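You operate a simulated robot arm through the tools that you are given. There is no shell and no other tool. Be economical: measure what you need, move in short steps, check, and stop when the job is done.

You are at the controls of a simulated two-armed robot. One attempt, no reset.

## Task
Load the program on the load slip from its memory stick.
Fine: loader on, stick in, press LOAD once, see LOADED; then stick back in its pocket and loader off.

Only the result counts: the job must be done as asked and must still hold three seconds after the hand-in. Knocking over, shifting, dropping, spilling or breaking anything else fails it.

## Robot
Two 7-joint arms with fingered hands on one trunk, on a base that drives. Base frame: it is fixed to the floor where the robot stands at the start and does not move with it; the origin is under the middle of the robot, x ahead of it, y to its left, z up; the surface under the hand at the start is at about z = 0.86. Units: m, degrees, N and s.
The left shoulder is at the start at [0.032, 0.092, 1.185], the right one opposite. With the tool pointing down near the work surface each hand reaches from about 0.24 to 0.54 m from the robot's upright axis, wherever it stands, measured 20 degrees to its own side. Places, roughly: green load key [0.4, -0.1, 0.9]; loader switch [0.5, -0.1, 0.9]; program loader [0.5, 0, 0.9]; socket of the program loader [0.5, 0, 0.9]. Payload 2.1 kg a hand.
The TCP of each hand is the grasp point between the finger pads, 0.02 m short of the fingertips. In the tool frame z runs along the fingers and y along their closing line. Largest opening 0.068 m; the body of the gripper starts 0.023 m behind the TCP. The gripper is a hand of 5 fingers: y runs from the thumb to the fingers, the wrist lies at [-0.01, -0.079, -0.131] in the tool frame.
Orientation is told as [roll, pitch, yaw] about the base's x, y, z axes, in that order, counted from this pose: with the fingers straight down and the wrist toward the robot, the tool's x, y and z point along [0, 1, 0], [1, 0, 0] and [0, 0, -1] of the base frame.

## Interface
- The arms move only by the tool nudge_tool. It takes "left_increments", "right_increments" or both (then of equal length, played together; a hand with none holds still); each is a list of rows, each a list of 6 numbers: the turn, a rotation vector about the tool's x, y, z in degrees, then the shift along the tool's x, y, z in m. In form: [[wx, wy, wz, tx, ty, tz], ...]. A call has 1 to 20 rows; each row is the pose to reach, as a shift and turn from the pose commanded when the call began, along the tool's axes at that moment. Each row takes 0.2 s and may step no farther than 0.05 m and 8.6 degrees from the row before; otherwise, the whole call is refused. A pose out of reach is approached as far as the arm can. The call stops where the force on the tool passes 40 N (or 10 N more than at its start, if that is more) or the arm is blocked; 0.2 s more then pass. In this call time passes only in rows, and 0.2 s behind the last. The reply holds the time, the measured pose of the TCP, the force on the tool along the base axes, the opening and the grip force, in the units named above and with some noise, with the torque about the TCP (base axes, N m) and any sound that the robot's microphone picked up.
- Cameras (640 x 400 px; columns grow to the right, rows downward): "scene" is now at [0.111, -0.0245, 1.3386]; the picture's right is [-0.29, -0.96, 0.00], its down [-0.54, 0.17, -0.82] and it looks along [0.79, -0.24, -0.57] (base axes); focal length 214 px, centre (320, 200). "left" rides on the left gripper at [-0.054, -0.058, -0.072] in its tool frame; the picture's right is [-0.57, -0.39, 0.73], its down [0.73, -0.64, 0.23] and it looks along [0.38, 0.66, 0.65] (tool axes); focal length 226 px, centre (320, 200). "right" rides on the right gripper at [0.054, -0.058, -0.072] in its tool frame; the picture's right is [-0.57, 0.39, -0.73], its down [-0.73, -0.64, 0.23] and it looks along [-0.38, 0.66, 0.65] (tool axes); focal length 226 px, centre (320, 200). There is no depth. A picture from a camera that has moved, and an enlarged one, comes with that camera's place and axes in the base frame and with its lens.
- camera(camera): a new picture of that camera. It takes no simulated time.
- lift_body(by): slides the trunk up (or, below 0, down) by that many m; the arms and the scene camera ride with it, the base frame stays. It gives what a move gives, with no picture.
- steer(legs): drives the robot by 1 to 6 legs, each [ahead, left, turn to the left] in m, m and degrees, along the robot's own axes; the way and the turn of a leg run together, so that a leg with both is an arc; at most 1.5 m and 180 degrees a leg. The arms and the cameras ride along, it lands a little off, and it stops where it bumps. It gives what a move gives.
- set_fingers(index, middle, ring, little, thumb_bend, thumb_turn, hand): sets how far each is bent, from 0 (flat) to 100 (curled in); at 30 the hand is open as for a grip, at 70 the pads meet at the TCP. One left out holds its place. A second passes; each finger stops where it meets its share of the squeeze, and holds until it gets a number again. It is the only way to open and close the hand. It gives what a move gives, with no picture; readings hold the bend of each and the force on index, middle, ring, little, thumb and palm. thumb_turn goes from beside the hand (0) to across from the fingers (100), as for a grip.
- turn_head(pan, tilt): turns the head with the scene camera to pan (to the left, within 86 degrees either way) and tilt (down, from -29 to 69), counted from straight ahead of the robot. It gives what a move gives.
- close_up(camera, box): a new picture of the part [left, top, right, bottom] of that camera's present view, enlarged. It takes no simulated time.
- close_job(): hands the job in; it is judged then, once.

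Work in short steps. Places have to be worked out from the pictures, the camera data and where the tool is seen: move nearer, look again, correct. Check each grasp and each placing, and mend what went wrong. You have 120 turns and 108 pictures in all, those below and enlarged ones among them. Open the grippers and draw the arms clear of the work before you hand the job in, unless the task says otherwise; then end with one line.

The tools are called after "Emit:" by a JSON object that holds its "name" and its "arguments". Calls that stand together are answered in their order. nudge_tool: Moves the arms, as the interface text tells. Its arguments: {"type":"object","properties":{"left_increments":{"type":"array","items":{"type":"array","items":{"type":"number"}}},"right_increments":{"type":"array","items":{"type":"array","items":{"type":"number"}}}},"required":[]} The other tools are called the same way: lift_body (by) slides the trunk up or down; set_fingers (index, middle, ring, little, thumb_bend, thumb_turn, hand) moves the fingers one by one; steer (legs) drives the base; turn_head (pan, tilt) turns the head that bears the scene camera; camera (camera) takes a picture; close_up (camera, box) takes an enlarged picture of a part of a camera's view; close_job () hands the job in.

At the start:

```text
clock: 0.0
left_tool_pos: [0.4134, 0.0219, 1.2394]
left_ee_rot: [0.1, 0.1, 0.1]
left_ft_force: [0.7, -0.1, 0.7]
left_torque: [0.04, 0.01, 0.04]
left_opening: 0.0675
left_gripper_force: 0.0
left_shape: jaw
left_bend: [30.0, 30.0, 30.0, 30.0, 30.0, 98.0]
left_finger forces: [0.1, 0.0, 0.0, 0.0, 0.1, 0.1]
right_tool_pos: [0.305, -0.2665, 1.2339]
right_ee_rot: [-0.1, 0.0, 0.0]
right_ft_force: [1.0, -0.1, 0.0]
right_torque: [0.04, 0.02, -0.01]
right_opening: 0.0679
right_gripper_force: 0.1
right_shape: jaw
right_bend: [30.0, 30.0, 30.0, 30.0, 30.0, 98.0]
right_finger forces: [0.0, 0.0, 0.1, 0.0, 0.1, 0.0]
trunk travel left (down, up): [-0.425, 0.479]
robot x, y, heading: [-0.0025, -0.0027, -0.1]
head pan, tilt: [-16.9, 34.7]
```

scene: 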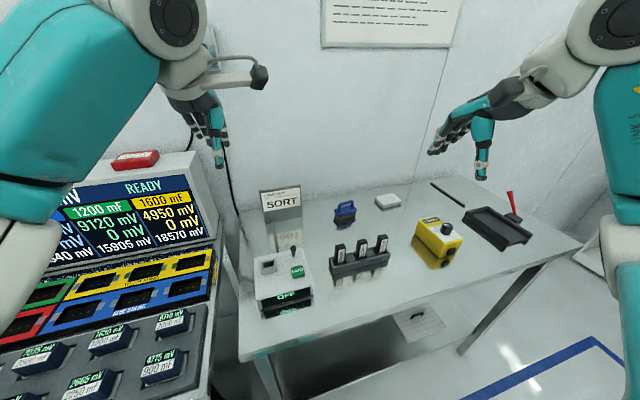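
right: 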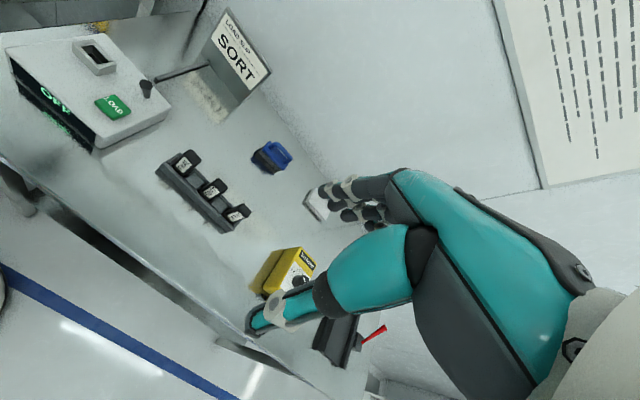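
left: 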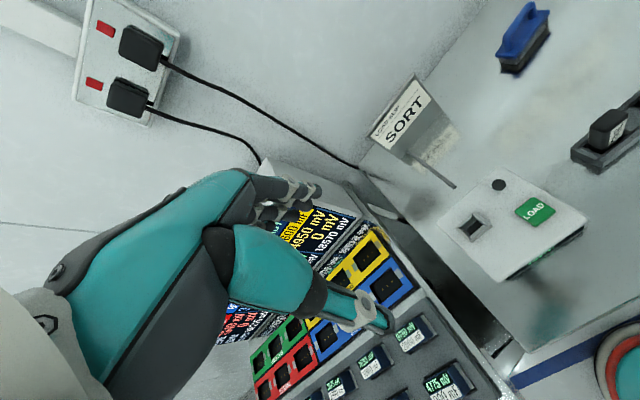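

The slip reads SORT. I take close-ups of the sticks and loader from the scene camera and the right hand camera.

Emit:
{"name": "close_up", "arguments": {"camera": "scene", "box": [240, 180, 400, 320]}}

Emit:
{"name": "close_up", "arguments": {"camera": "right", "box": [140, 130, 270, 240]}}

Emit:
{"name": "close_up", "arguments": {"camera": "right", "box": [0, 0, 280, 180]}}

```text
2.86 times, centred on (320, 250) of scene
camera zoom: at [0.111, -0.0245, 1.3386], right [-0.29, -0.96, 0.0], down [-0.54, 0.17, -0.82], along [0.79, -0.24, -0.57], focal length 613 px, centre (320, 57)
```

zoom: 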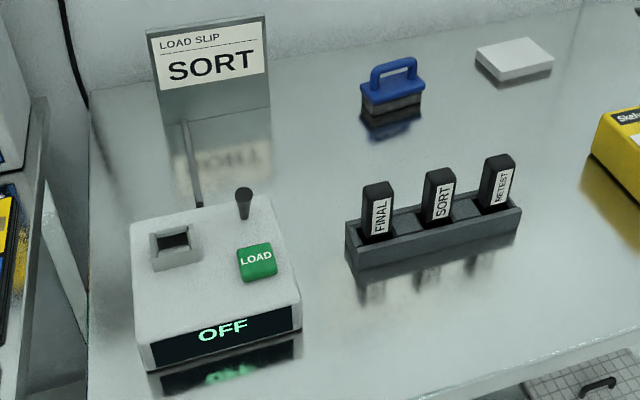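

```text
3.64 times, centred on (205, 185) of right
camera zoom: at [0.2463, -0.2129, 1.305], right [0.39, -0.57, 0.73], down [-0.64, -0.73, -0.23], along [0.66, -0.38, -0.65], focal length 822 px, centre (738, 254)
```

zoom: 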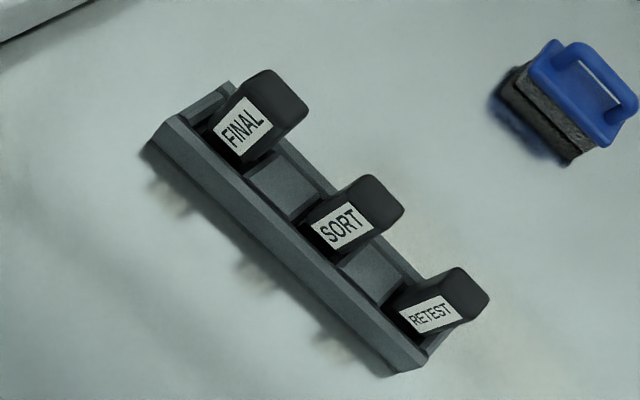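

```text
2.22 times, centred on (140, 90) of right
camera zoom: at [0.2463, -0.2129, 1.305], right [0.39, -0.57, 0.73], down [-0.64, -0.73, -0.23], along [0.66, -0.38, -0.65], focal length 502 px, centre (720, 444)
```

zoom: 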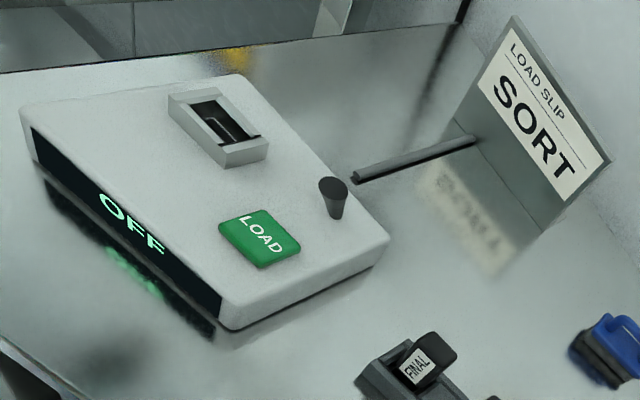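

SORT is the middle stick of the rack, roughly at (0.435, -0.23, top ~0.965). I look at the loader top from the left camera for the slot and switch geometry.

Emit:
{"name": "close_up", "arguments": {"camera": "left", "box": [420, 150, 600, 290]}}

Emit:
{"name": "close_up", "arguments": {"camera": "scene", "box": [250, 230, 320, 320]}}

Emit:
{"name": "close_up", "arguments": {"camera": "scene", "box": [320, 220, 400, 285]}}

Emit:
{"name": "close_up", "arguments": {"camera": "scene", "box": [400, 40, 560, 190]}}

```text
2.86 times, centred on (510, 220) of left
camera zoom: at [0.3556, -0.0316, 1.3101], right [-0.39, -0.57, -0.73], down [-0.64, 0.73, -0.23], along [0.66, 0.38, -0.65], focal length 646 px, centre (-223, 143)
```

zoom: 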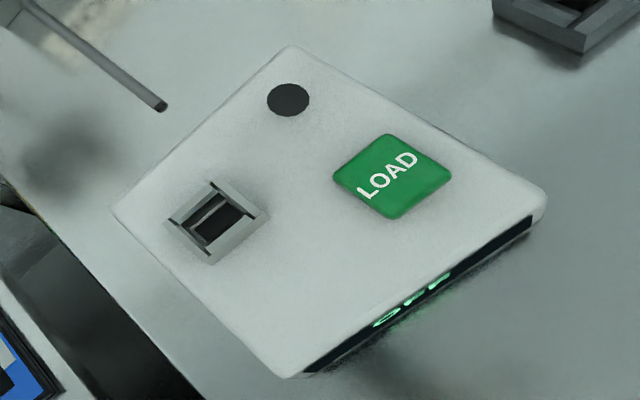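

```text
4.44 times, centred on (285, 275) of scene
camera zoom: at [0.111, -0.0245, 1.3386], right [-0.29, -0.96, 0.0], down [-0.54, 0.17, -0.82], along [0.79, -0.24, -0.57], focal length 953 px, centre (476, -133)
```

zoom: 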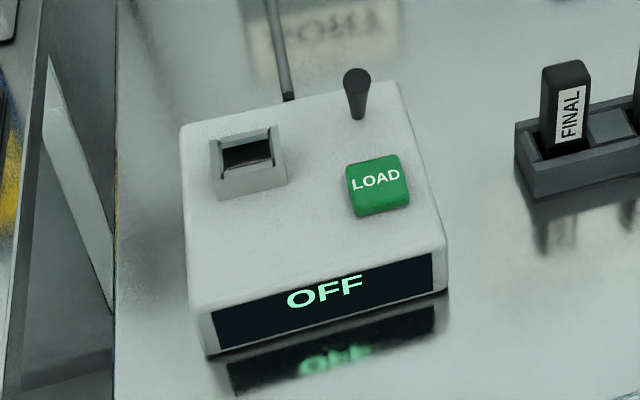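

```text
6.15 times, centred on (360, 252) of scene
camera zoom: at [0.111, -0.0245, 1.3386], right [-0.29, -0.96, 0.0], down [-0.54, 0.17, -0.82], along [0.79, -0.24, -0.57], focal length 1320 px, centre (74, -123)
```

zoom: 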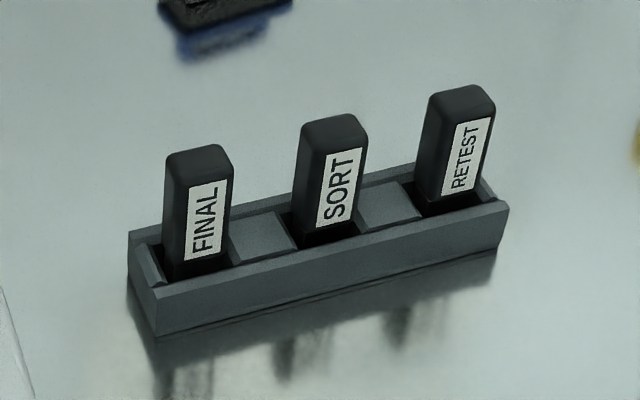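

```text
2.67 times, centred on (480, 115) of scene
camera zoom: at [0.111, -0.0245, 1.3386], right [-0.29, -0.96, 0.0], down [-0.54, 0.17, -0.82], along [0.79, -0.24, -0.57], focal length 572 px, centre (-107, 427)
```

zoom: 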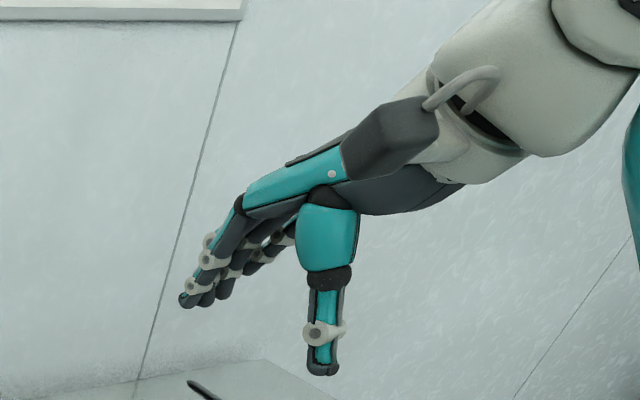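

Estimates: LOAD key (0.43,-0.067,0.92), switch lever top (0.470,-0.066,0.957) leaning toward the robot with its base at x≈0.485, socket (0.459,-0.004,0.928), everything about axis-aligned. I flatten ring and little of the right hand to keep them out of the way and approach the area.

Emit:
{"name": "set_fingers", "arguments": {"hand": "right", "ring": 0, "little": 0}}

Emit:
{"name": "nudge_tool", "arguments": {"right_increments": [[0, 0, 0, 0.04, 0.03, 0.03], [0, 0, 0, 0.08, 0.06, 0.05], [0, 0, 0, 0.12, 0.09, 0.07], [0, 0, 0, 0.16, 0.12, 0.09], [0, 0, 0, 0.2, 0.16, 0.1], [0, 0, 0, 0.2, 0.16, 0.1]]}}

Emit:
{"name": "camera", "arguments": {"camera": "scene"}}

Emit:
{"name": "camera", "arguments": {"camera": "right"}}

```text
clock: 1.0
left_tool_pos: [0.4147, 0.0218, 1.2386]
left_ee_rot: [0.0, 0.1, 0.0]
left_ft_force: [-0.2, 0.1, 0.6]
left_torque: [0.02, 0.01, 0.04]
left_opening: 0.0675
left_gripper_force: 0.1
left_shape: jaw
left_bend: [30.0, 30.0, 30.0, 30.0, 30.0, 98.0]
left_finger forces: [0.0, 0.0, 0.0, 0.0, 0.1, 0.0]
right_tool_pos: [0.3049, -0.2656, 1.2335]
right_ee_rot: [-0.1, 0.0, 0.0]
right_ft_force: [0.1, -0.1, -0.1]
right_torque: [0.05, -0.01, -0.02]
right_opening: 0.0619
right_gripper_force: 0.1
right_shape: fingers
right_bend: [30.0, 30.0, 0.0, 0.0, 30.0, 98.0]
right_finger forces: [0.0, 0.0, 0.0, 0.0, 0.0, 0.0]
trunk travel left (down, up): [-0.425, 0.479]
robot x, y, heading: [-0.0045, -0.0039, -0.2]
head pan, tilt: [-16.9, 34.7]
```

```text
refused: row 1 steps farther than a row can; nothing moved
```

```text
97 pictures are left
camera scene: at [0.111, -0.0245, 1.3386], right [-0.29, -0.96, 0.0], down [-0.54, 0.17, -0.82], along [0.79, -0.24, -0.57], focal length 214 px, centre (320, 200)
```

scene: 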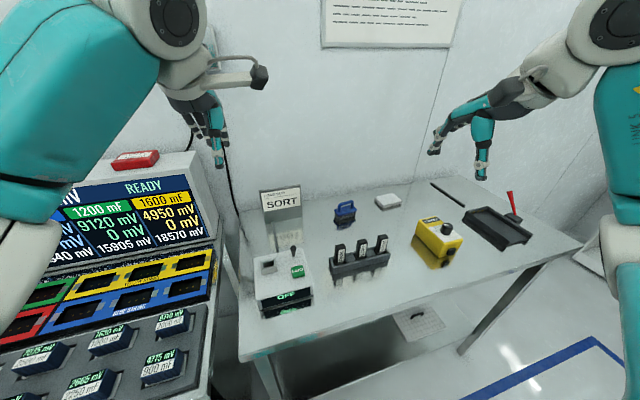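

```text
96 pictures are left
camera right: at [0.2463, -0.2129, 1.305], right [0.39, -0.57, 0.73], down [-0.64, -0.73, -0.23], along [0.66, -0.38, -0.65], focal length 226 px, centre (320, 200)
```

right: 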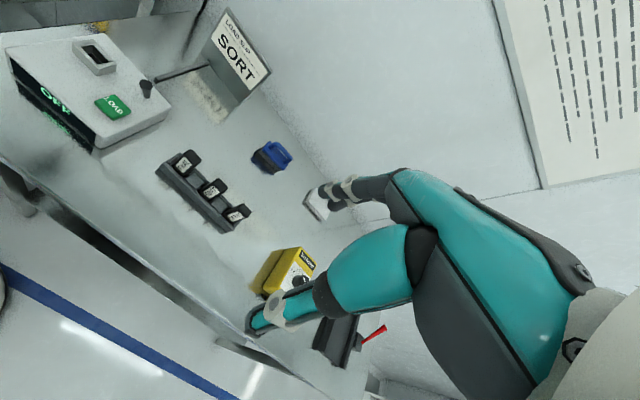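

The steps were too large; I redo with smaller rows, and move the left arm left and back to make room.

Emit:
{"name": "nudge_tool", "arguments": {"right_increments": [[0, 0, 0, 0.03, 0.025, 0.02], [0, 0, 0, 0.06, 0.05, 0.04], [0, 0, 0, 0.09, 0.075, 0.06], [0, 0, 0, 0.12, 0.1, 0.08], [0, 0, 0, 0.15, 0.12, 0.1], [0, 0, 0, 0.18, 0.13, 0.12], [0, 0, 0, 0.2, 0.14, 0.13]], "left_increments": [[0, 0, 0, 0.03, -0.02, 0], [0, 0, 0, 0.06, -0.04, 0], [0, 0, 0, 0.09, -0.06, 0], [0, 0, 0, 0.12, -0.08, 0], [0, 0, 0, 0.13, -0.08, 0], [0, 0, 0, 0.13, -0.08, 0], [0, 0, 0, 0.13, -0.08, 0]]}}

Emit:
{"name": "camera", "arguments": {"camera": "scene"}}

Emit:
{"name": "camera", "arguments": {"camera": "right"}}

Emit:
{"name": "camera", "arguments": {"camera": "left"}}

```text
clock: 2.6
left_tool_pos: [0.3348, 0.153, 1.2393]
left_ee_rot: [0.0, 0.1, 0.0]
left_ft_force: [0.1, 0.3, 0.9]
left_torque: [-0.01, -0.01, -0.01]
left_opening: 0.0677
left_gripper_force: 0.1
left_shape: jaw
left_bend: [30.0, 30.0, 30.0, 30.0, 30.0, 98.0]
left_finger forces: [0.0, 0.1, 0.1, 0.0, 0.0, 0.0]
right_tool_pos: [0.4453, -0.0655, 1.1024]
right_ee_rot: [-0.1, 0.0, 0.0]
right_ft_force: [0.0, 0.0, 0.0]
right_torque: [0.02, -0.03, 0.01]
right_opening: 0.0623
right_gripper_force: 0.0
right_shape: fingers
right_bend: [30.0, 30.0, 0.0, 0.0, 30.0, 98.0]
right_finger forces: [0.0, 0.0, 0.0, 0.1, 0.0, 0.0]
trunk travel left (down, up): [-0.425, 0.479]
robot x, y, heading: [0.0002, -0.0018, -0.0]
head pan, tilt: [-16.9, 34.7]
```

```text
95 pictures are left
camera scene: at [0.1111, -0.0242, 1.3386], right [-0.29, -0.96, 0.0], down [-0.54, 0.17, -0.82], along [0.79, -0.24, -0.57], focal length 214 px, centre (320, 200)
```

scene: 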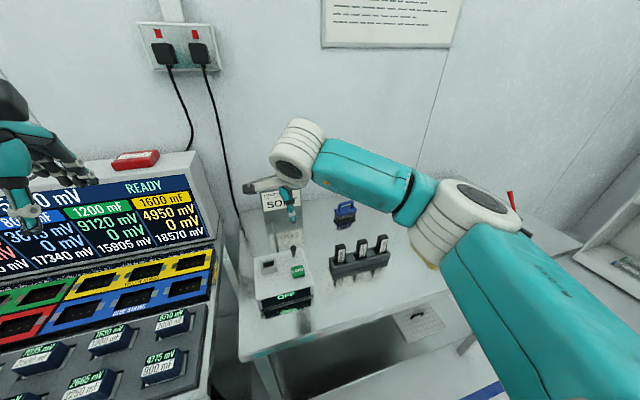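

```text
94 pictures are left
camera right: at [0.3865, -0.0121, 1.1742], right [0.39, -0.57, 0.73], down [-0.64, -0.73, -0.23], along [0.66, -0.38, -0.65], focal length 226 px, centre (320, 200)
```

right: 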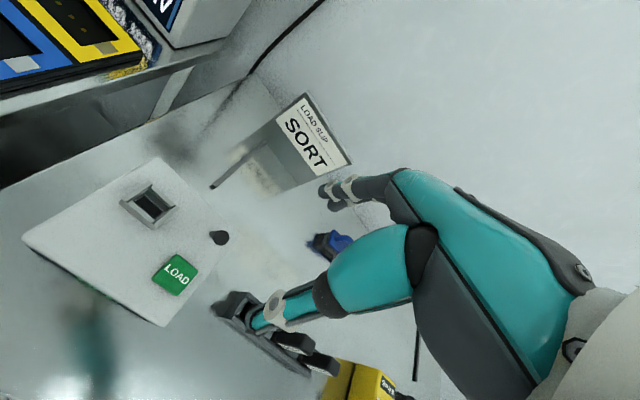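

```text
93 pictures are left
camera left: at [0.2762, 0.0988, 1.3105], right [-0.39, -0.57, -0.73], down [-0.64, 0.73, -0.23], along [0.66, 0.38, -0.65], focal length 226 px, centre (320, 200)
```

left: 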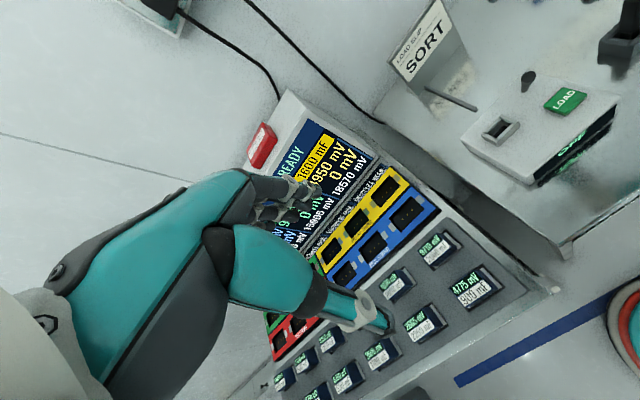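

Refined: switch top (0.468,-0.066,0.957), socket (0.460,-0.005), LOAD (0.430,-0.067). I'll lower the open right hand around the lever (thumb on robot side) and check before pushing.

Emit:
{"name": "nudge_tool", "arguments": {"right_increments": [[0, 0, 0, 0, 0.02, 0.03], [0, 0, 0, 0, 0.035, 0.06], [0, 0, 0, 0, 0.035, 0.09], [0, 0, 0, 0, 0.035, 0.11]]}}

Emit:
{"name": "camera", "arguments": {"camera": "right"}}

Emit:
{"name": "close_up", "arguments": {"camera": "scene", "box": [220, 150, 380, 320]}}

Emit:
{"name": "close_up", "arguments": {"camera": "left", "box": [360, 0, 640, 200]}}

```text
clock: 3.6
left_tool_pos: [0.3343, 0.1522, 1.2395]
left_ee_rot: [0.0, 0.1, 0.0]
left_ft_force: [-1.0, -1.2, 0.5]
left_torque: [-0.01, 0.02, -0.01]
left_opening: 0.0677
left_gripper_force: 0.1
left_shape: jaw
left_bend: [30.0, 30.0, 30.0, 30.0, 30.0, 98.0]
left_finger forces: [0.0, 0.1, 0.0, 0.0, 0.1, 0.0]
right_tool_pos: [0.4812, -0.0673, 0.9948]
right_ee_rot: [-0.1, 0.0, -0.1]
right_ft_force: [-0.7, -0.2, 0.2]
right_torque: [-0.05, -0.03, 0.0]
right_opening: 0.0624
right_gripper_force: 0.0
right_shape: fingers
right_bend: [30.0, 30.0, 0.0, 0.0, 30.0, 98.0]
right_finger forces: [0.0, 0.0, 0.1, 0.0, 0.0, 0.1]
trunk travel left (down, up): [-0.425, 0.479]
robot x, y, heading: [-0.0, -0.0002, -0.0]
head pan, tilt: [-16.9, 34.7]
```

```text
92 pictures are left
camera right: at [0.4219, -0.0135, 1.0647], right [0.39, -0.57, 0.73], down [-0.64, -0.73, -0.23], along [0.66, -0.38, -0.65], focal length 226 px, centre (320, 200)
```

right: 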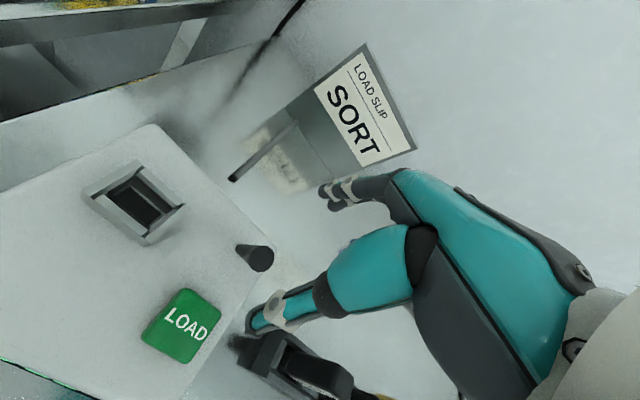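

```text
2.35 times, centred on (300, 235) of scene
camera zoom: at [0.1111, -0.0243, 1.3386], right [-0.29, -0.96, 0.0], down [-0.54, 0.17, -0.82], along [0.79, -0.24, -0.57], focal length 505 px, centre (367, 118)
```

zoom: 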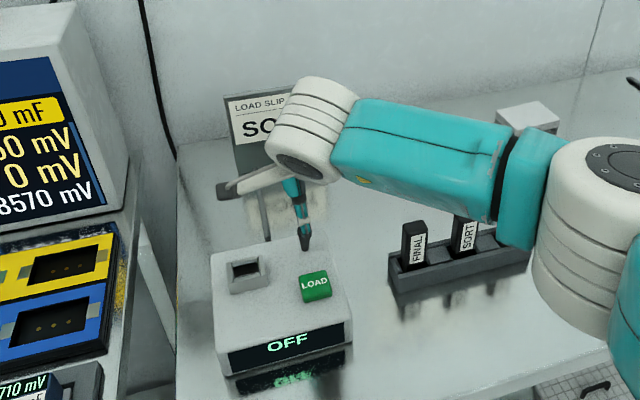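

```text
2.00 times, centred on (500, 100) of left
camera zoom: at [0.2762, 0.0985, 1.3105], right [-0.39, -0.57, -0.73], down [-0.64, 0.73, -0.23], along [0.66, 0.38, -0.65], focal length 452 px, centre (-40, 400)
```

zoom: 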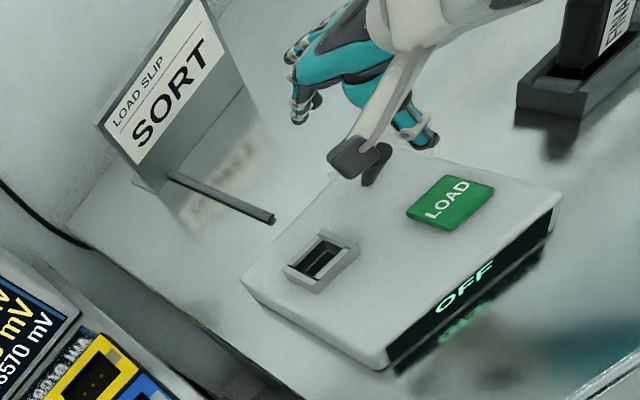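

Lever is centered between thumb and fingers (lever top x≈0.47, thumb inner ≈0.45). I descend 0.043.

Emit:
{"name": "nudge_tool", "arguments": {"right_increments": [[0, 0, 0, 0.002, 0, 0.02], [0, 0, 0, 0.002, 0, 0.043]]}}

Emit:
{"name": "close_up", "arguments": {"camera": "left", "box": [360, 0, 640, 200]}}

Emit:
{"name": "camera", "arguments": {"camera": "right"}}

```text
clock: 4.2
left_tool_pos: [0.3338, 0.1519, 1.2391]
left_ee_rot: [0.1, 0.1, 0.0]
left_ft_force: [0.2, 0.4, 0.4]
left_torque: [0.0, -0.05, -0.01]
left_opening: 0.0677
left_gripper_force: 0.1
left_shape: jaw
left_bend: [30.0, 30.0, 30.0, 30.0, 30.0, 98.0]
left_finger forces: [0.0, 0.0, 0.0, 0.1, 0.0, 0.0]
right_tool_pos: [0.4815, -0.065, 0.9497]
right_ee_rot: [0.0, 0.0, 0.1]
right_ft_force: [0.1, 0.1, -0.1]
right_torque: [-0.02, -0.03, 0.0]
right_opening: 0.062
right_gripper_force: 0.0
right_shape: fingers
right_bend: [30.0, 30.0, 0.0, 0.0, 30.0, 98.0]
right_finger forces: [0.0, 0.1, 0.0, 0.0, 0.1, 0.0]
trunk travel left (down, up): [-0.425, 0.479]
robot x, y, heading: [-0.0, -0.0, 0.0]
head pan, tilt: [-16.9, 34.7]
```

```text
2.00 times, centred on (500, 100) of left
camera zoom: at [0.2763, 0.0986, 1.3105], right [-0.39, -0.57, -0.73], down [-0.64, 0.73, -0.23], along [0.66, 0.38, -0.65], focal length 452 px, centre (-40, 400)
```

zoom: 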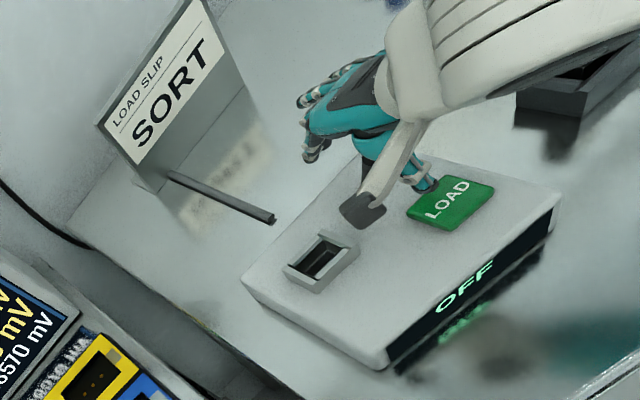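

```text
88 pictures are left
camera right: at [0.4215, -0.0108, 1.0213], right [0.39, -0.57, 0.73], down [-0.64, -0.73, -0.23], along [0.66, -0.38, -0.65], focal length 226 px, centre (320, 200)
```

right: 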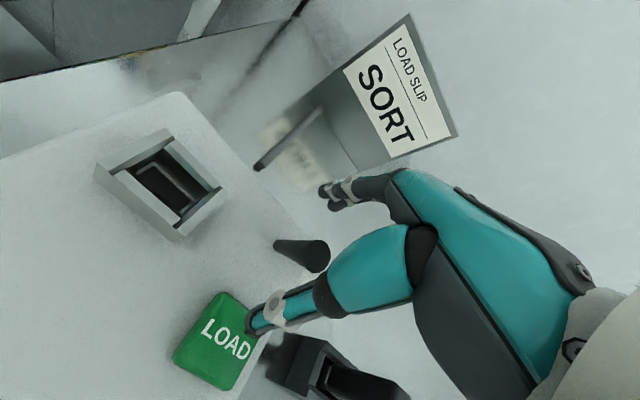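

Thumb is between the robot and the lever. I push +x in small steps.

Emit:
{"name": "nudge_tool", "arguments": {"right_increments": [[0, 0, 0, 0, 0.01, 0], [0, 0, 0, 0, 0.02, 0], [0, 0, 0, 0, 0.027, 0], [0, 0, 0, 0, 0.034, 0], [0, 0, 0, 0, 0.04, 0]]}}

Emit:
{"name": "close_up", "arguments": {"camera": "left", "box": [360, 0, 640, 200]}}

Emit:
{"name": "camera", "arguments": {"camera": "right"}}

```text
clock: 5.4
left_tool_pos: [0.3344, 0.152, 1.2402]
left_ee_rot: [-0.1, 0.0, 0.0]
left_ft_force: [-0.2, -0.5, 0.0]
left_torque: [-0.02, -0.01, 0.01]
left_opening: 0.0677
left_gripper_force: 0.0
left_shape: jaw
left_bend: [30.0, 30.0, 30.0, 30.0, 30.0, 98.0]
left_finger forces: [0.0, 0.1, 0.0, 0.0, 0.0, 0.1]
right_tool_pos: [0.5144, -0.0634, 0.951]
right_ee_rot: [0.0, -0.1, 0.0]
right_ft_force: [-0.7, 0.7, 0.8]
right_torque: [-0.01, 0.05, -0.02]
right_opening: 0.0651
right_gripper_force: 1.2
right_shape: fingers
right_bend: [30.0, 30.0, 0.0, 0.0, 24.0, 97.0]
right_finger forces: [0.0, 0.1, 0.0, 0.1, 1.7, 0.0]
right hand out of reach, approached as far as the arm can: row 5
trunk travel left (down, up): [-0.425, 0.479]
robot x, y, heading: [0.0031, -0.0014, -0.2]
head pan, tilt: [-16.9, 34.7]
```

```text
2.00 times, centred on (500, 100) of left
camera zoom: at [0.2759, 0.0988, 1.3106], right [-0.39, -0.57, -0.73], down [-0.64, 0.73, -0.23], along [0.66, 0.38, -0.65], focal length 452 px, centre (-40, 400)
```

zoom: 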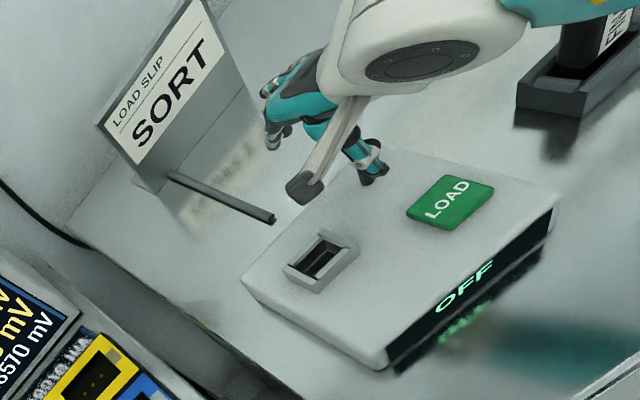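

```text
86 pictures are left
camera right: at [0.455, -0.0109, 1.0221], right [0.39, -0.57, 0.73], down [-0.64, -0.73, -0.23], along [0.66, -0.38, -0.65], focal length 226 px, centre (320, 200)
```

right: 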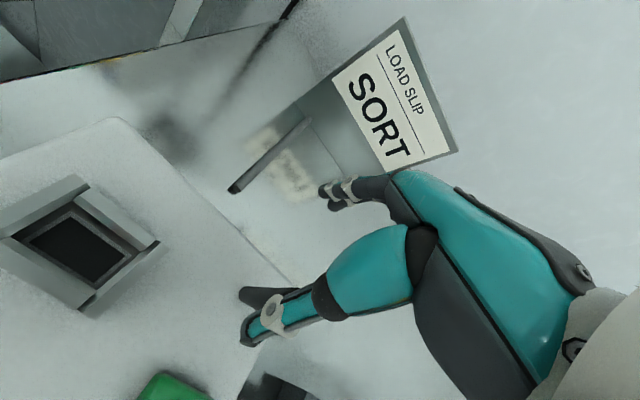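

The lever is now about upright, with the thumb yielding slightly and the arm at its reach limit. I curl the thumb, which pushes the lever further in +x.

Emit:
{"name": "set_fingers", "arguments": {"hand": "right", "thumb_bend": 60}}

Emit:
{"name": "close_up", "arguments": {"camera": "left", "box": [360, 0, 640, 200]}}

Emit:
{"name": "camera", "arguments": {"camera": "right"}}

```text
clock: 6.4
left_tool_pos: [0.3339, 0.1527, 1.239]
left_ee_rot: [0.0, 0.1, -0.1]
left_ft_force: [-0.3, 0.4, -0.2]
left_torque: [0.02, -0.02, 0.0]
left_opening: 0.0681
left_gripper_force: 0.1
left_shape: jaw
left_bend: [30.0, 30.0, 30.0, 30.0, 30.0, 98.0]
left_finger forces: [0.0, 0.0, 0.0, 0.1, 0.0, 0.0]
right_tool_pos: [0.5139, -0.0646, 0.9512]
right_ee_rot: [-0.1, 0.0, 0.0]
right_ft_force: [-2.9, 1.6, -0.1]
right_torque: [0.05, 0.04, 0.0]
right_opening: 0.0432
right_gripper_force: 1.6
right_shape: fingers
right_bend: [30.0, 30.0, 0.0, 0.0, 54.0, 95.0]
right_finger forces: [0.1, 0.0, 0.1, 0.1, 2.6, 0.0]
trunk travel left (down, up): [-0.425, 0.479]
robot x, y, heading: [0.0033, 0.0014, -0.0]
head pan, tilt: [-16.9, 34.7]
```

```text
2.00 times, centred on (500, 100) of left
camera zoom: at [0.2758, 0.0989, 1.3106], right [-0.39, -0.57, -0.73], down [-0.64, 0.73, -0.23], along [0.66, 0.38, -0.65], focal length 452 px, centre (-40, 400)
```

zoom: 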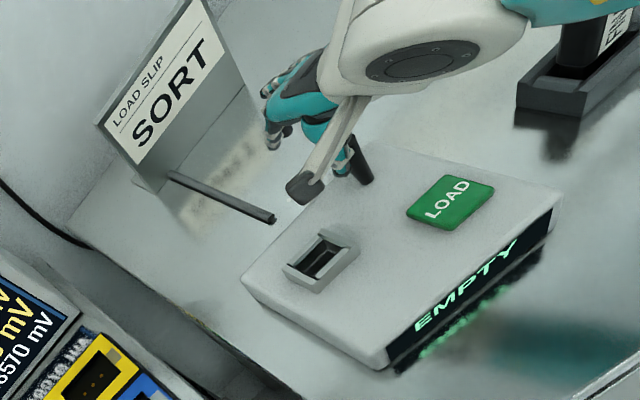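

```text
84 pictures are left
camera right: at [0.4549, -0.0109, 1.022], right [0.39, -0.57, 0.73], down [-0.64, -0.73, -0.23], along [0.66, -0.38, -0.65], focal length 226 px, centre (320, 200)
```

right: 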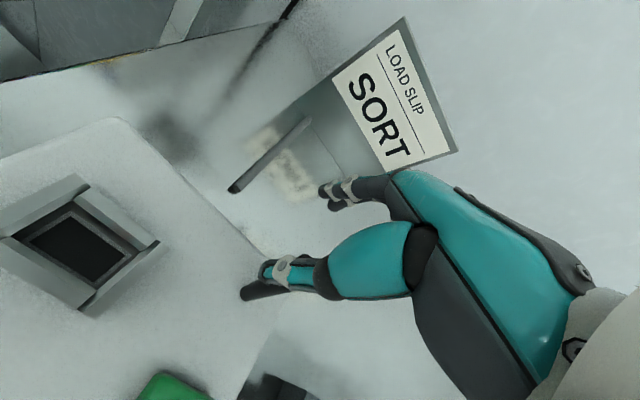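

Display reads EMPTY: the loader is on. I release the thumb, rise, then move so the right camera views the rack.

Emit:
{"name": "set_fingers", "arguments": {"hand": "right", "thumb_bend": 30}}

Emit:
{"name": "nudge_tool", "arguments": {"right_increments": [[0, 0, 0, 0, 0, -0.03], [0, 0, 0, 0, 0, -0.07], [0, 0, 0, 0, 0, -0.11], [0, 0, 0, -0.02, -0.03, -0.14], [0, 0, 0, -0.05, -0.06, -0.15], [0, 0, 0, -0.08, -0.09, -0.15], [0, 0, 0, -0.1, -0.12, -0.15], [0, 0, 0, -0.1, -0.15, -0.15]]}}

Emit:
{"name": "camera", "arguments": {"camera": "right"}}

Emit:
{"name": "close_up", "arguments": {"camera": "scene", "box": [240, 180, 400, 320]}}

```text
clock: 7.4
left_tool_pos: [0.3353, 0.153, 1.24]
left_ee_rot: [0.0, 0.1, -0.1]
left_ft_force: [-0.3, 0.8, 0.2]
left_torque: [-0.01, 0.0, -0.01]
left_opening: 0.0675
left_gripper_force: 0.0
left_shape: jaw
left_bend: [30.0, 30.0, 30.0, 30.0, 30.0, 98.0]
left_finger forces: [0.0, 0.0, 0.0, 0.0, 0.0, 0.1]
right_tool_pos: [0.5133, -0.0648, 0.9504]
right_ee_rot: [0.0, 0.0, 0.0]
right_ft_force: [0.0, -0.1, 1.2]
right_torque: [-0.03, -0.01, -0.03]
right_opening: 0.0621
right_gripper_force: 0.1
right_shape: fingers
right_bend: [30.0, 30.0, 0.0, 0.0, 30.0, 98.0]
right_finger forces: [0.0, 0.1, 0.1, 0.0, 0.0, 0.0]
trunk travel left (down, up): [-0.425, 0.479]
robot x, y, heading: [-0.0006, 0.003, -0.1]
head pan, tilt: [-16.9, 34.7]
```

```text
clock: 9.2
left_tool_pos: [0.3346, 0.1512, 1.2396]
left_ee_rot: [0.0, 0.1, 0.0]
left_ft_force: [0.5, -0.2, -0.7]
left_torque: [0.01, -0.03, 0.02]
left_opening: 0.0678
left_gripper_force: 0.1
left_shape: jaw
left_bend: [30.0, 30.0, 30.0, 30.0, 30.0, 98.0]
left_finger forces: [0.1, 0.0, 0.1, 0.1, 0.1, 0.0]
right_tool_pos: [0.3636, -0.1648, 1.1005]
right_ee_rot: [0.1, -0.2, -0.2]
right_ft_force: [-0.2, -0.6, -0.3]
right_torque: [-0.01, -0.01, -0.02]
right_opening: 0.0622
right_gripper_force: 0.1
right_shape: fingers
right_bend: [30.0, 30.0, 0.0, 0.0, 30.0, 98.0]
right_finger forces: [0.0, 0.0, 0.0, 0.1, 0.1, 0.0]
trunk travel left (down, up): [-0.425, 0.479]
robot x, y, heading: [0.0005, 0.0025, 0.1]
head pan, tilt: [-16.9, 34.7]
```

```text
83 pictures are left
camera right: at [0.3039, -0.111, 1.1718], right [0.39, -0.57, 0.73], down [-0.64, -0.73, -0.23], along [0.66, -0.38, -0.65], focal length 226 px, centre (320, 200)
```

right: 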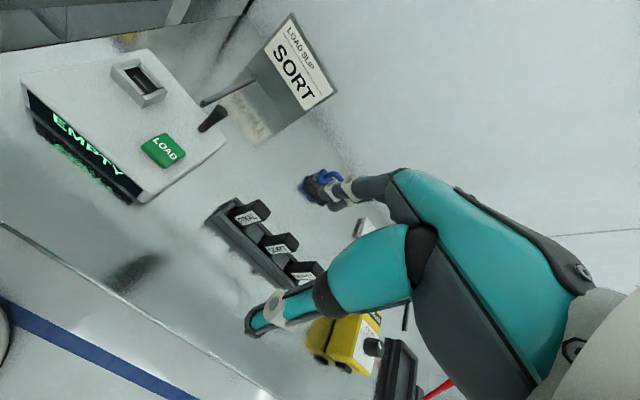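

```text
2.86 times, centred on (320, 250) of scene
camera zoom: at [0.1109, -0.0244, 1.3386], right [-0.29, -0.96, 0.0], down [-0.54, 0.17, -0.82], along [0.79, -0.24, -0.57], focal length 613 px, centre (320, 57)
```

zoom: 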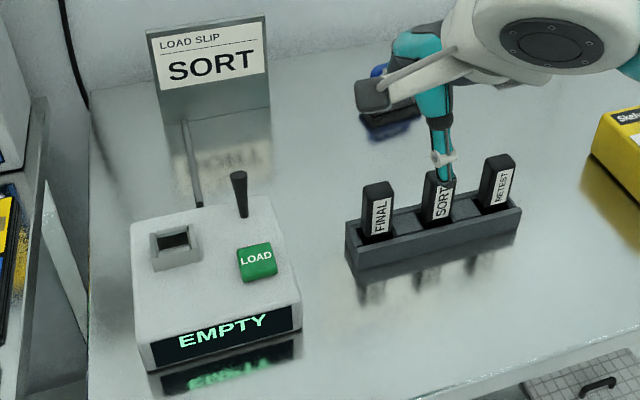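

Now a close-up of the rack from the right camera for a precise stick position.

Emit:
{"name": "close_up", "arguments": {"camera": "right", "box": [195, 185, 335, 295]}}

```text
3.64 times, centred on (265, 240) of right
camera zoom: at [0.3039, -0.111, 1.1718], right [0.39, -0.57, 0.73], down [-0.64, -0.73, -0.23], along [0.66, -0.38, -0.65], focal length 822 px, centre (520, 54)
```

zoom: 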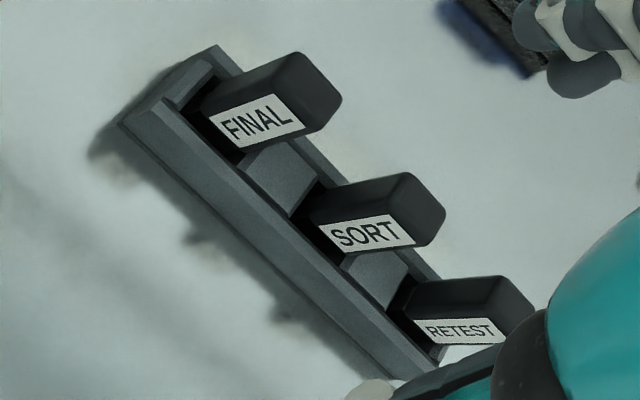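

Triangulation gives stick ≈(0.45,-0.243), top ≈0.94–0.96, still uncertain. I go above at z≈1.04 and view it close.

Emit:
{"name": "nudge_tool", "arguments": {"right_increments": [[0, 0, 0, -0.025, 0.03, 0.0], [0, 0, 0, -0.05, 0.06, 0.02], [0, 0, 0, -0.076, 0.084, 0.04], [0, 0, 0, -0.076, 0.084, 0.06]]}}

Emit:
{"name": "camera", "arguments": {"camera": "right"}}

Emit:
{"name": "close_up", "arguments": {"camera": "scene", "box": [300, 180, 440, 290]}}

Emit:
{"name": "close_up", "arguments": {"camera": "left", "box": [500, 0, 640, 100]}}

```text
clock: 10.2
left_tool_pos: [0.3347, 0.1515, 1.2391]
left_ee_rot: [-0.1, 0.1, 0.0]
left_ft_force: [0.4, 0.0, -0.1]
left_torque: [-0.01, 0.0, 0.01]
left_opening: 0.0678
left_gripper_force: 0.0
left_shape: jaw
left_bend: [30.0, 30.0, 30.0, 30.0, 30.0, 98.0]
left_finger forces: [0.0, 0.1, 0.0, 0.0, 0.0, 0.0]
right_tool_pos: [0.4476, -0.2418, 1.0423]
right_ee_rot: [0.1, 0.0, 0.0]
right_ft_force: [-0.5, -0.4, 0.3]
right_torque: [0.02, -0.05, -0.02]
right_opening: 0.0622
right_gripper_force: 0.0
right_shape: fingers
right_bend: [30.0, 30.0, 0.0, 0.0, 30.0, 98.0]
right_finger forces: [0.0, 0.1, 0.1, 0.0, 0.1, 0.1]
trunk travel left (down, up): [-0.425, 0.479]
robot x, y, heading: [-0.0005, 0.0007, 0.2]
head pan, tilt: [-16.9, 34.7]
```

```text
80 pictures are left
camera right: at [0.3892, -0.1871, 1.1114], right [0.39, -0.57, 0.73], down [-0.64, -0.73, -0.23], along [0.66, -0.38, -0.65], focal length 226 px, centre (320, 200)
```

right: 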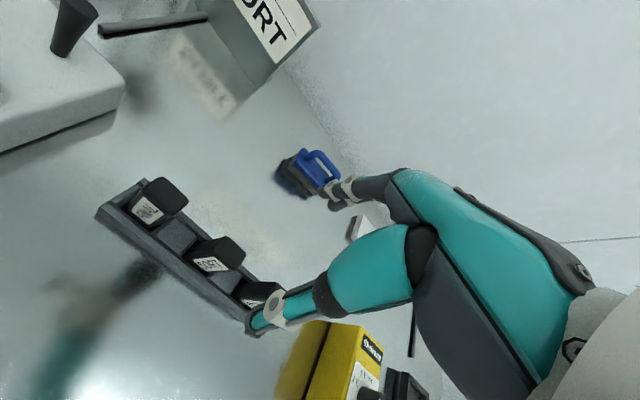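

```text
3.64 times, centred on (370, 235) of scene
camera zoom: at [0.111, -0.0244, 1.3386], right [-0.29, -0.96, 0.0], down [-0.54, 0.17, -0.82], along [0.79, -0.24, -0.57], focal length 780 px, centre (138, 73)
```

zoom: 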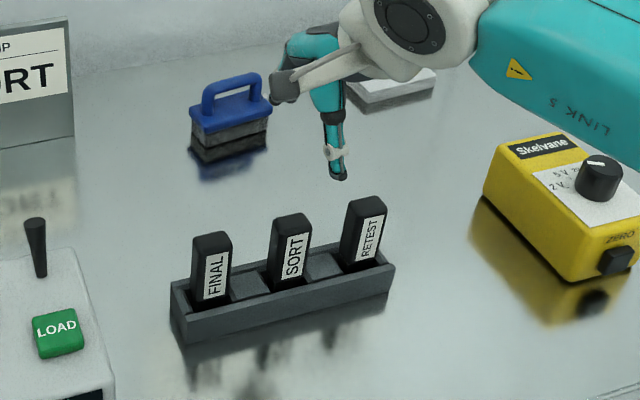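

```text
4.00 times, centred on (570, 50) of left
camera zoom: at [0.2762, 0.0984, 1.3105], right [-0.39, -0.57, -0.73], down [-0.64, 0.73, -0.23], along [0.66, 0.38, -0.65], focal length 904 px, centre (-680, 800)
```

zoom: 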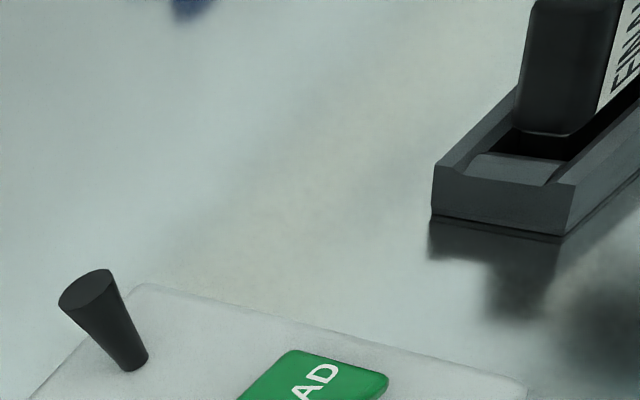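

Best estimate of the stick: (0.447,-0.237), top ≈0.951. I correct y by +5 mm and descend to z≈0.985, then check.

Emit:
{"name": "nudge_tool", "arguments": {"right_increments": [[0, 0, 0, 0.005, 0, 0.03], [0, 0, 0, 0.005, 0, 0.057]]}}

Emit:
{"name": "camera", "arguments": {"camera": "right"}}

Emit:
{"name": "close_up", "arguments": {"camera": "scene", "box": [300, 180, 440, 290]}}

```text
clock: 10.8
left_tool_pos: [0.3348, 0.1525, 1.239]
left_ee_rot: [0.1, 0.1, 0.0]
left_ft_force: [0.1, 0.1, 0.6]
left_torque: [0.0, 0.03, 0.02]
left_opening: 0.0677
left_gripper_force: 0.0
left_shape: jaw
left_bend: [30.0, 30.0, 30.0, 30.0, 30.0, 98.0]
left_finger forces: [0.0, 0.1, 0.1, 0.1, 0.0, 0.1]
right_tool_pos: [0.4477, -0.2346, 0.9831]
right_ee_rot: [0.0, -0.1, 0.0]
right_ft_force: [0.0, -0.4, -1.2]
right_torque: [0.01, -0.01, 0.0]
right_opening: 0.0625
right_gripper_force: 0.0
right_shape: fingers
right_bend: [30.0, 30.0, 0.0, 0.0, 30.0, 98.0]
right_finger forces: [0.0, 0.0, 0.0, 0.0, 0.1, 0.0]
trunk travel left (down, up): [-0.425, 0.479]
robot x, y, heading: [0.0006, -0.0034, 0.3]
head pan, tilt: [-16.9, 34.7]
```

```text
77 pictures are left
camera right: at [0.3891, -0.1822, 1.0543], right [0.39, -0.57, 0.73], down [-0.64, -0.73, -0.23], along [0.66, -0.38, -0.65], focal length 226 px, centre (320, 200)
```

right: 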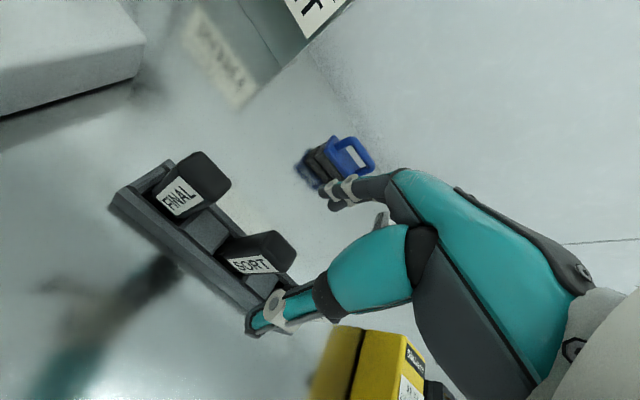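

```text
3.64 times, centred on (370, 235) of scene
camera zoom: at [0.1111, -0.0244, 1.3386], right [-0.29, -0.96, 0.0], down [-0.54, 0.17, -0.82], along [0.79, -0.24, -0.57], focal length 780 px, centre (138, 73)
```

zoom: 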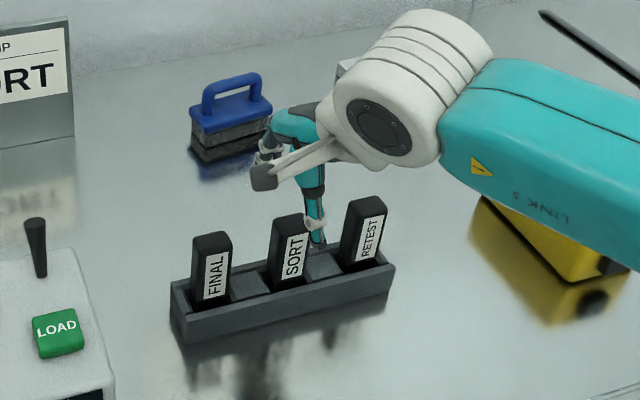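

The scene view hints the stick may be nearer than I judged (thumb seems partly hidden by it). I zoom both cameras before going lower.

Emit:
{"name": "close_up", "arguments": {"camera": "scene", "box": [345, 215, 405, 265]}}

Emit:
{"name": "close_up", "arguments": {"camera": "right", "box": [200, 210, 340, 350]}}

```text
8.00 times, centred on (375, 240) of scene
camera zoom: at [0.1111, -0.0244, 1.3386], right [-0.29, -0.96, 0.0], down [-0.54, 0.17, -0.82], along [0.79, -0.24, -0.57], focal length 1716 px, centre (-120, -120)
```

zoom: 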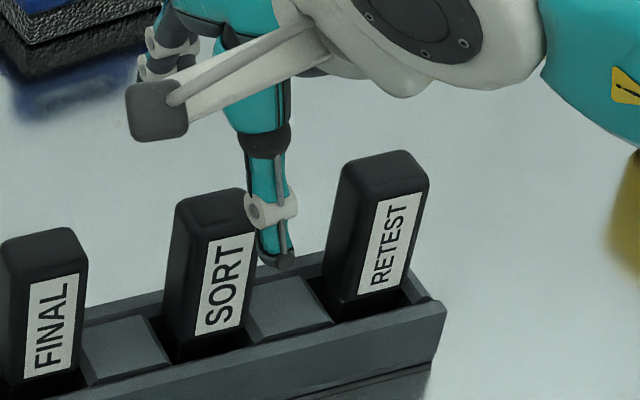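

```text
2.86 times, centred on (270, 280) of right
camera zoom: at [0.3891, -0.1822, 1.0543], right [0.39, -0.57, 0.73], down [-0.64, -0.73, -0.23], along [0.66, -0.38, -0.65], focal length 646 px, centre (463, -29)
```

zoom: 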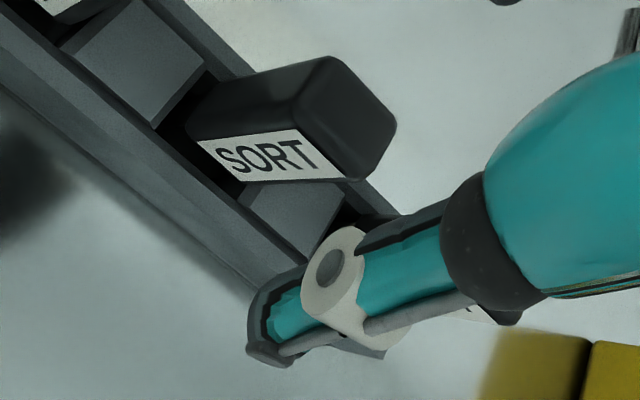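

Thumb is in front of the stick. Consistent triangulation now: stick top (0.436,-0.229,0.966). I shift x −0.011, y +0.005, and look again.

Emit:
{"name": "nudge_tool", "arguments": {"right_increments": [[0, 0, 0, 0.005, -0.011, 0], [0, 0, 0, 0.005, -0.011, 0.008]]}}

Emit:
{"name": "close_up", "arguments": {"camera": "right", "box": [200, 180, 360, 350]}}

Emit:
{"name": "close_up", "arguments": {"camera": "scene", "box": [335, 215, 405, 265]}}

```text
clock: 11.4
left_tool_pos: [0.3344, 0.1517, 1.2395]
left_ee_rot: [-0.1, 0.1, 0.0]
left_ft_force: [0.7, 0.8, -0.7]
left_torque: [0.01, 0.01, -0.02]
left_opening: 0.0676
left_gripper_force: 0.0
left_shape: jaw
left_bend: [30.0, 30.0, 30.0, 30.0, 30.0, 98.0]
left_finger forces: [0.0, 0.1, 0.0, 0.0, 0.0, 0.0]
right_tool_pos: [0.4371, -0.2305, 0.9764]
right_ee_rot: [0.1, -0.1, 0.0]
right_ft_force: [0.5, 0.3, -0.3]
right_torque: [0.02, -0.02, 0.03]
right_opening: 0.0623
right_gripper_force: 0.1
right_shape: fingers
right_bend: [30.0, 30.0, 0.0, 0.0, 30.0, 98.0]
right_finger forces: [0.1, 0.0, 0.0, 0.1, 0.0, 0.0]
trunk travel left (down, up): [-0.425, 0.479]
robot x, y, heading: [0.0009, 0.0012, 0.0]
head pan, tilt: [-16.9, 34.7]
```

```text
2.35 times, centred on (280, 265) of right
camera zoom: at [0.3779, -0.1771, 1.0467], right [0.39, -0.57, 0.73], down [-0.64, -0.73, -0.23], along [0.66, -0.38, -0.65], focal length 532 px, centre (414, 47)
```

zoom: 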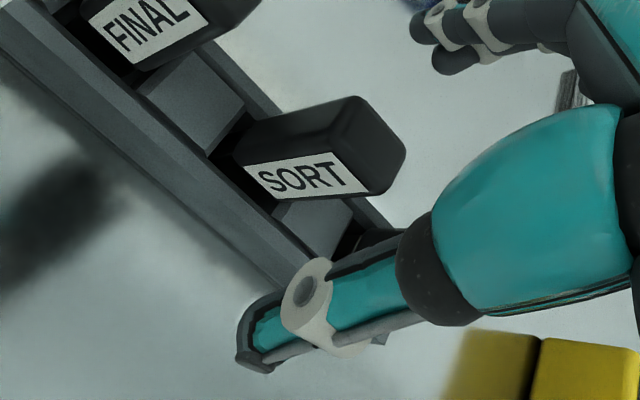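

```text
8.00 times, centred on (370, 240) of scene
camera zoom: at [0.111, -0.0244, 1.3386], right [-0.29, -0.96, 0.0], down [-0.54, 0.17, -0.82], along [0.79, -0.24, -0.57], focal length 1716 px, centre (-80, -120)
```

zoom: 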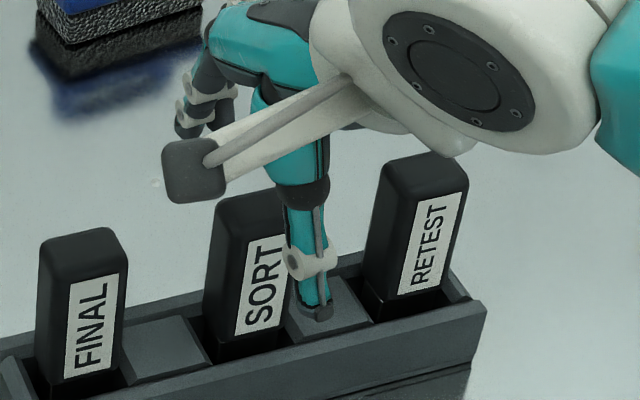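

Alignment looks within a few mm. I descend 25 mm so the tips straddle the stick.

Emit:
{"name": "nudge_tool", "arguments": {"right_increments": [[0, 0, 0, 0.001, -0.001, 0.013], [0, 0, 0, 0.001, -0.001, 0.026]]}}

Emit:
{"name": "close_up", "arguments": {"camera": "right", "box": [200, 180, 360, 350]}}

Emit:
{"name": "close_up", "arguments": {"camera": "scene", "box": [335, 215, 405, 265]}}

```text
clock: 12.0
left_tool_pos: [0.3346, 0.151, 1.2393]
left_ee_rot: [0.0, 0.0, 0.0]
left_ft_force: [-0.1, -0.2, 0.1]
left_torque: [0.0, 0.02, -0.01]
left_opening: 0.0678
left_gripper_force: 0.0
left_shape: jaw
left_bend: [30.0, 30.0, 30.0, 30.0, 30.0, 98.0]
left_finger forces: [0.0, 0.0, 0.0, 0.1, 0.1, 0.1]
right_tool_pos: [0.4371, -0.23, 0.9492]
right_ee_rot: [0.0, -0.1, -0.2]
right_ft_force: [0.3, 0.0, -0.1]
right_torque: [0.01, 0.01, 0.02]
right_opening: 0.0621
right_gripper_force: 0.1
right_shape: fingers
right_bend: [30.0, 30.0, 0.0, 0.0, 30.0, 98.0]
right_finger forces: [0.0, 0.1, 0.0, 0.0, 0.1, 0.1]
trunk travel left (down, up): [-0.425, 0.479]
robot x, y, heading: [0.0029, -0.0007, -0.0]
head pan, tilt: [-16.9, 34.7]
```

```text
2.35 times, centred on (280, 265) of right
camera zoom: at [0.3773, -0.1763, 1.021], right [0.39, -0.57, 0.73], down [-0.64, -0.73, -0.23], along [0.66, -0.38, -0.65], focal length 532 px, centre (414, 47)
```

zoom: 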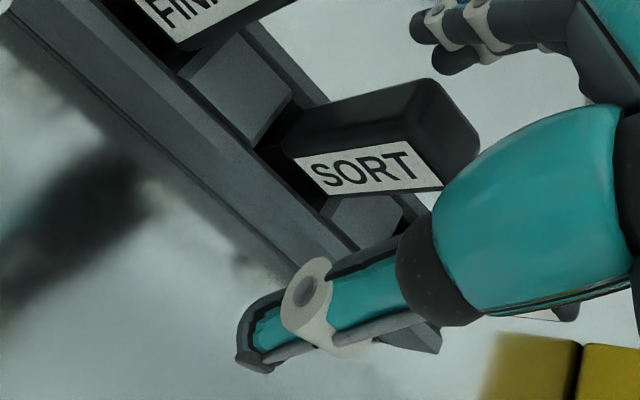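

```text
8.00 times, centred on (370, 240) of scene
camera zoom: at [0.111, -0.0244, 1.3386], right [-0.29, -0.96, 0.0], down [-0.54, 0.17, -0.82], along [0.79, -0.24, -0.57], focal length 1716 px, centre (-80, -120)
```

zoom: 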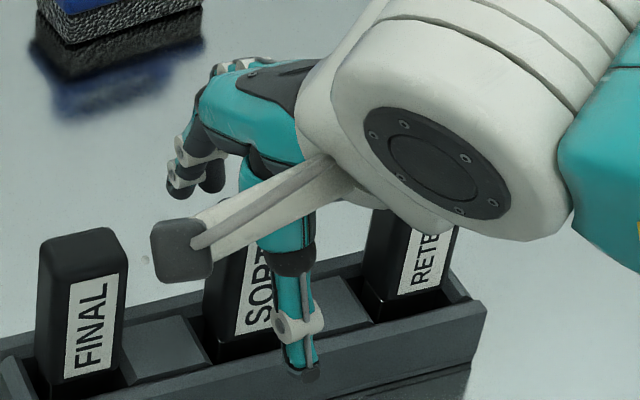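

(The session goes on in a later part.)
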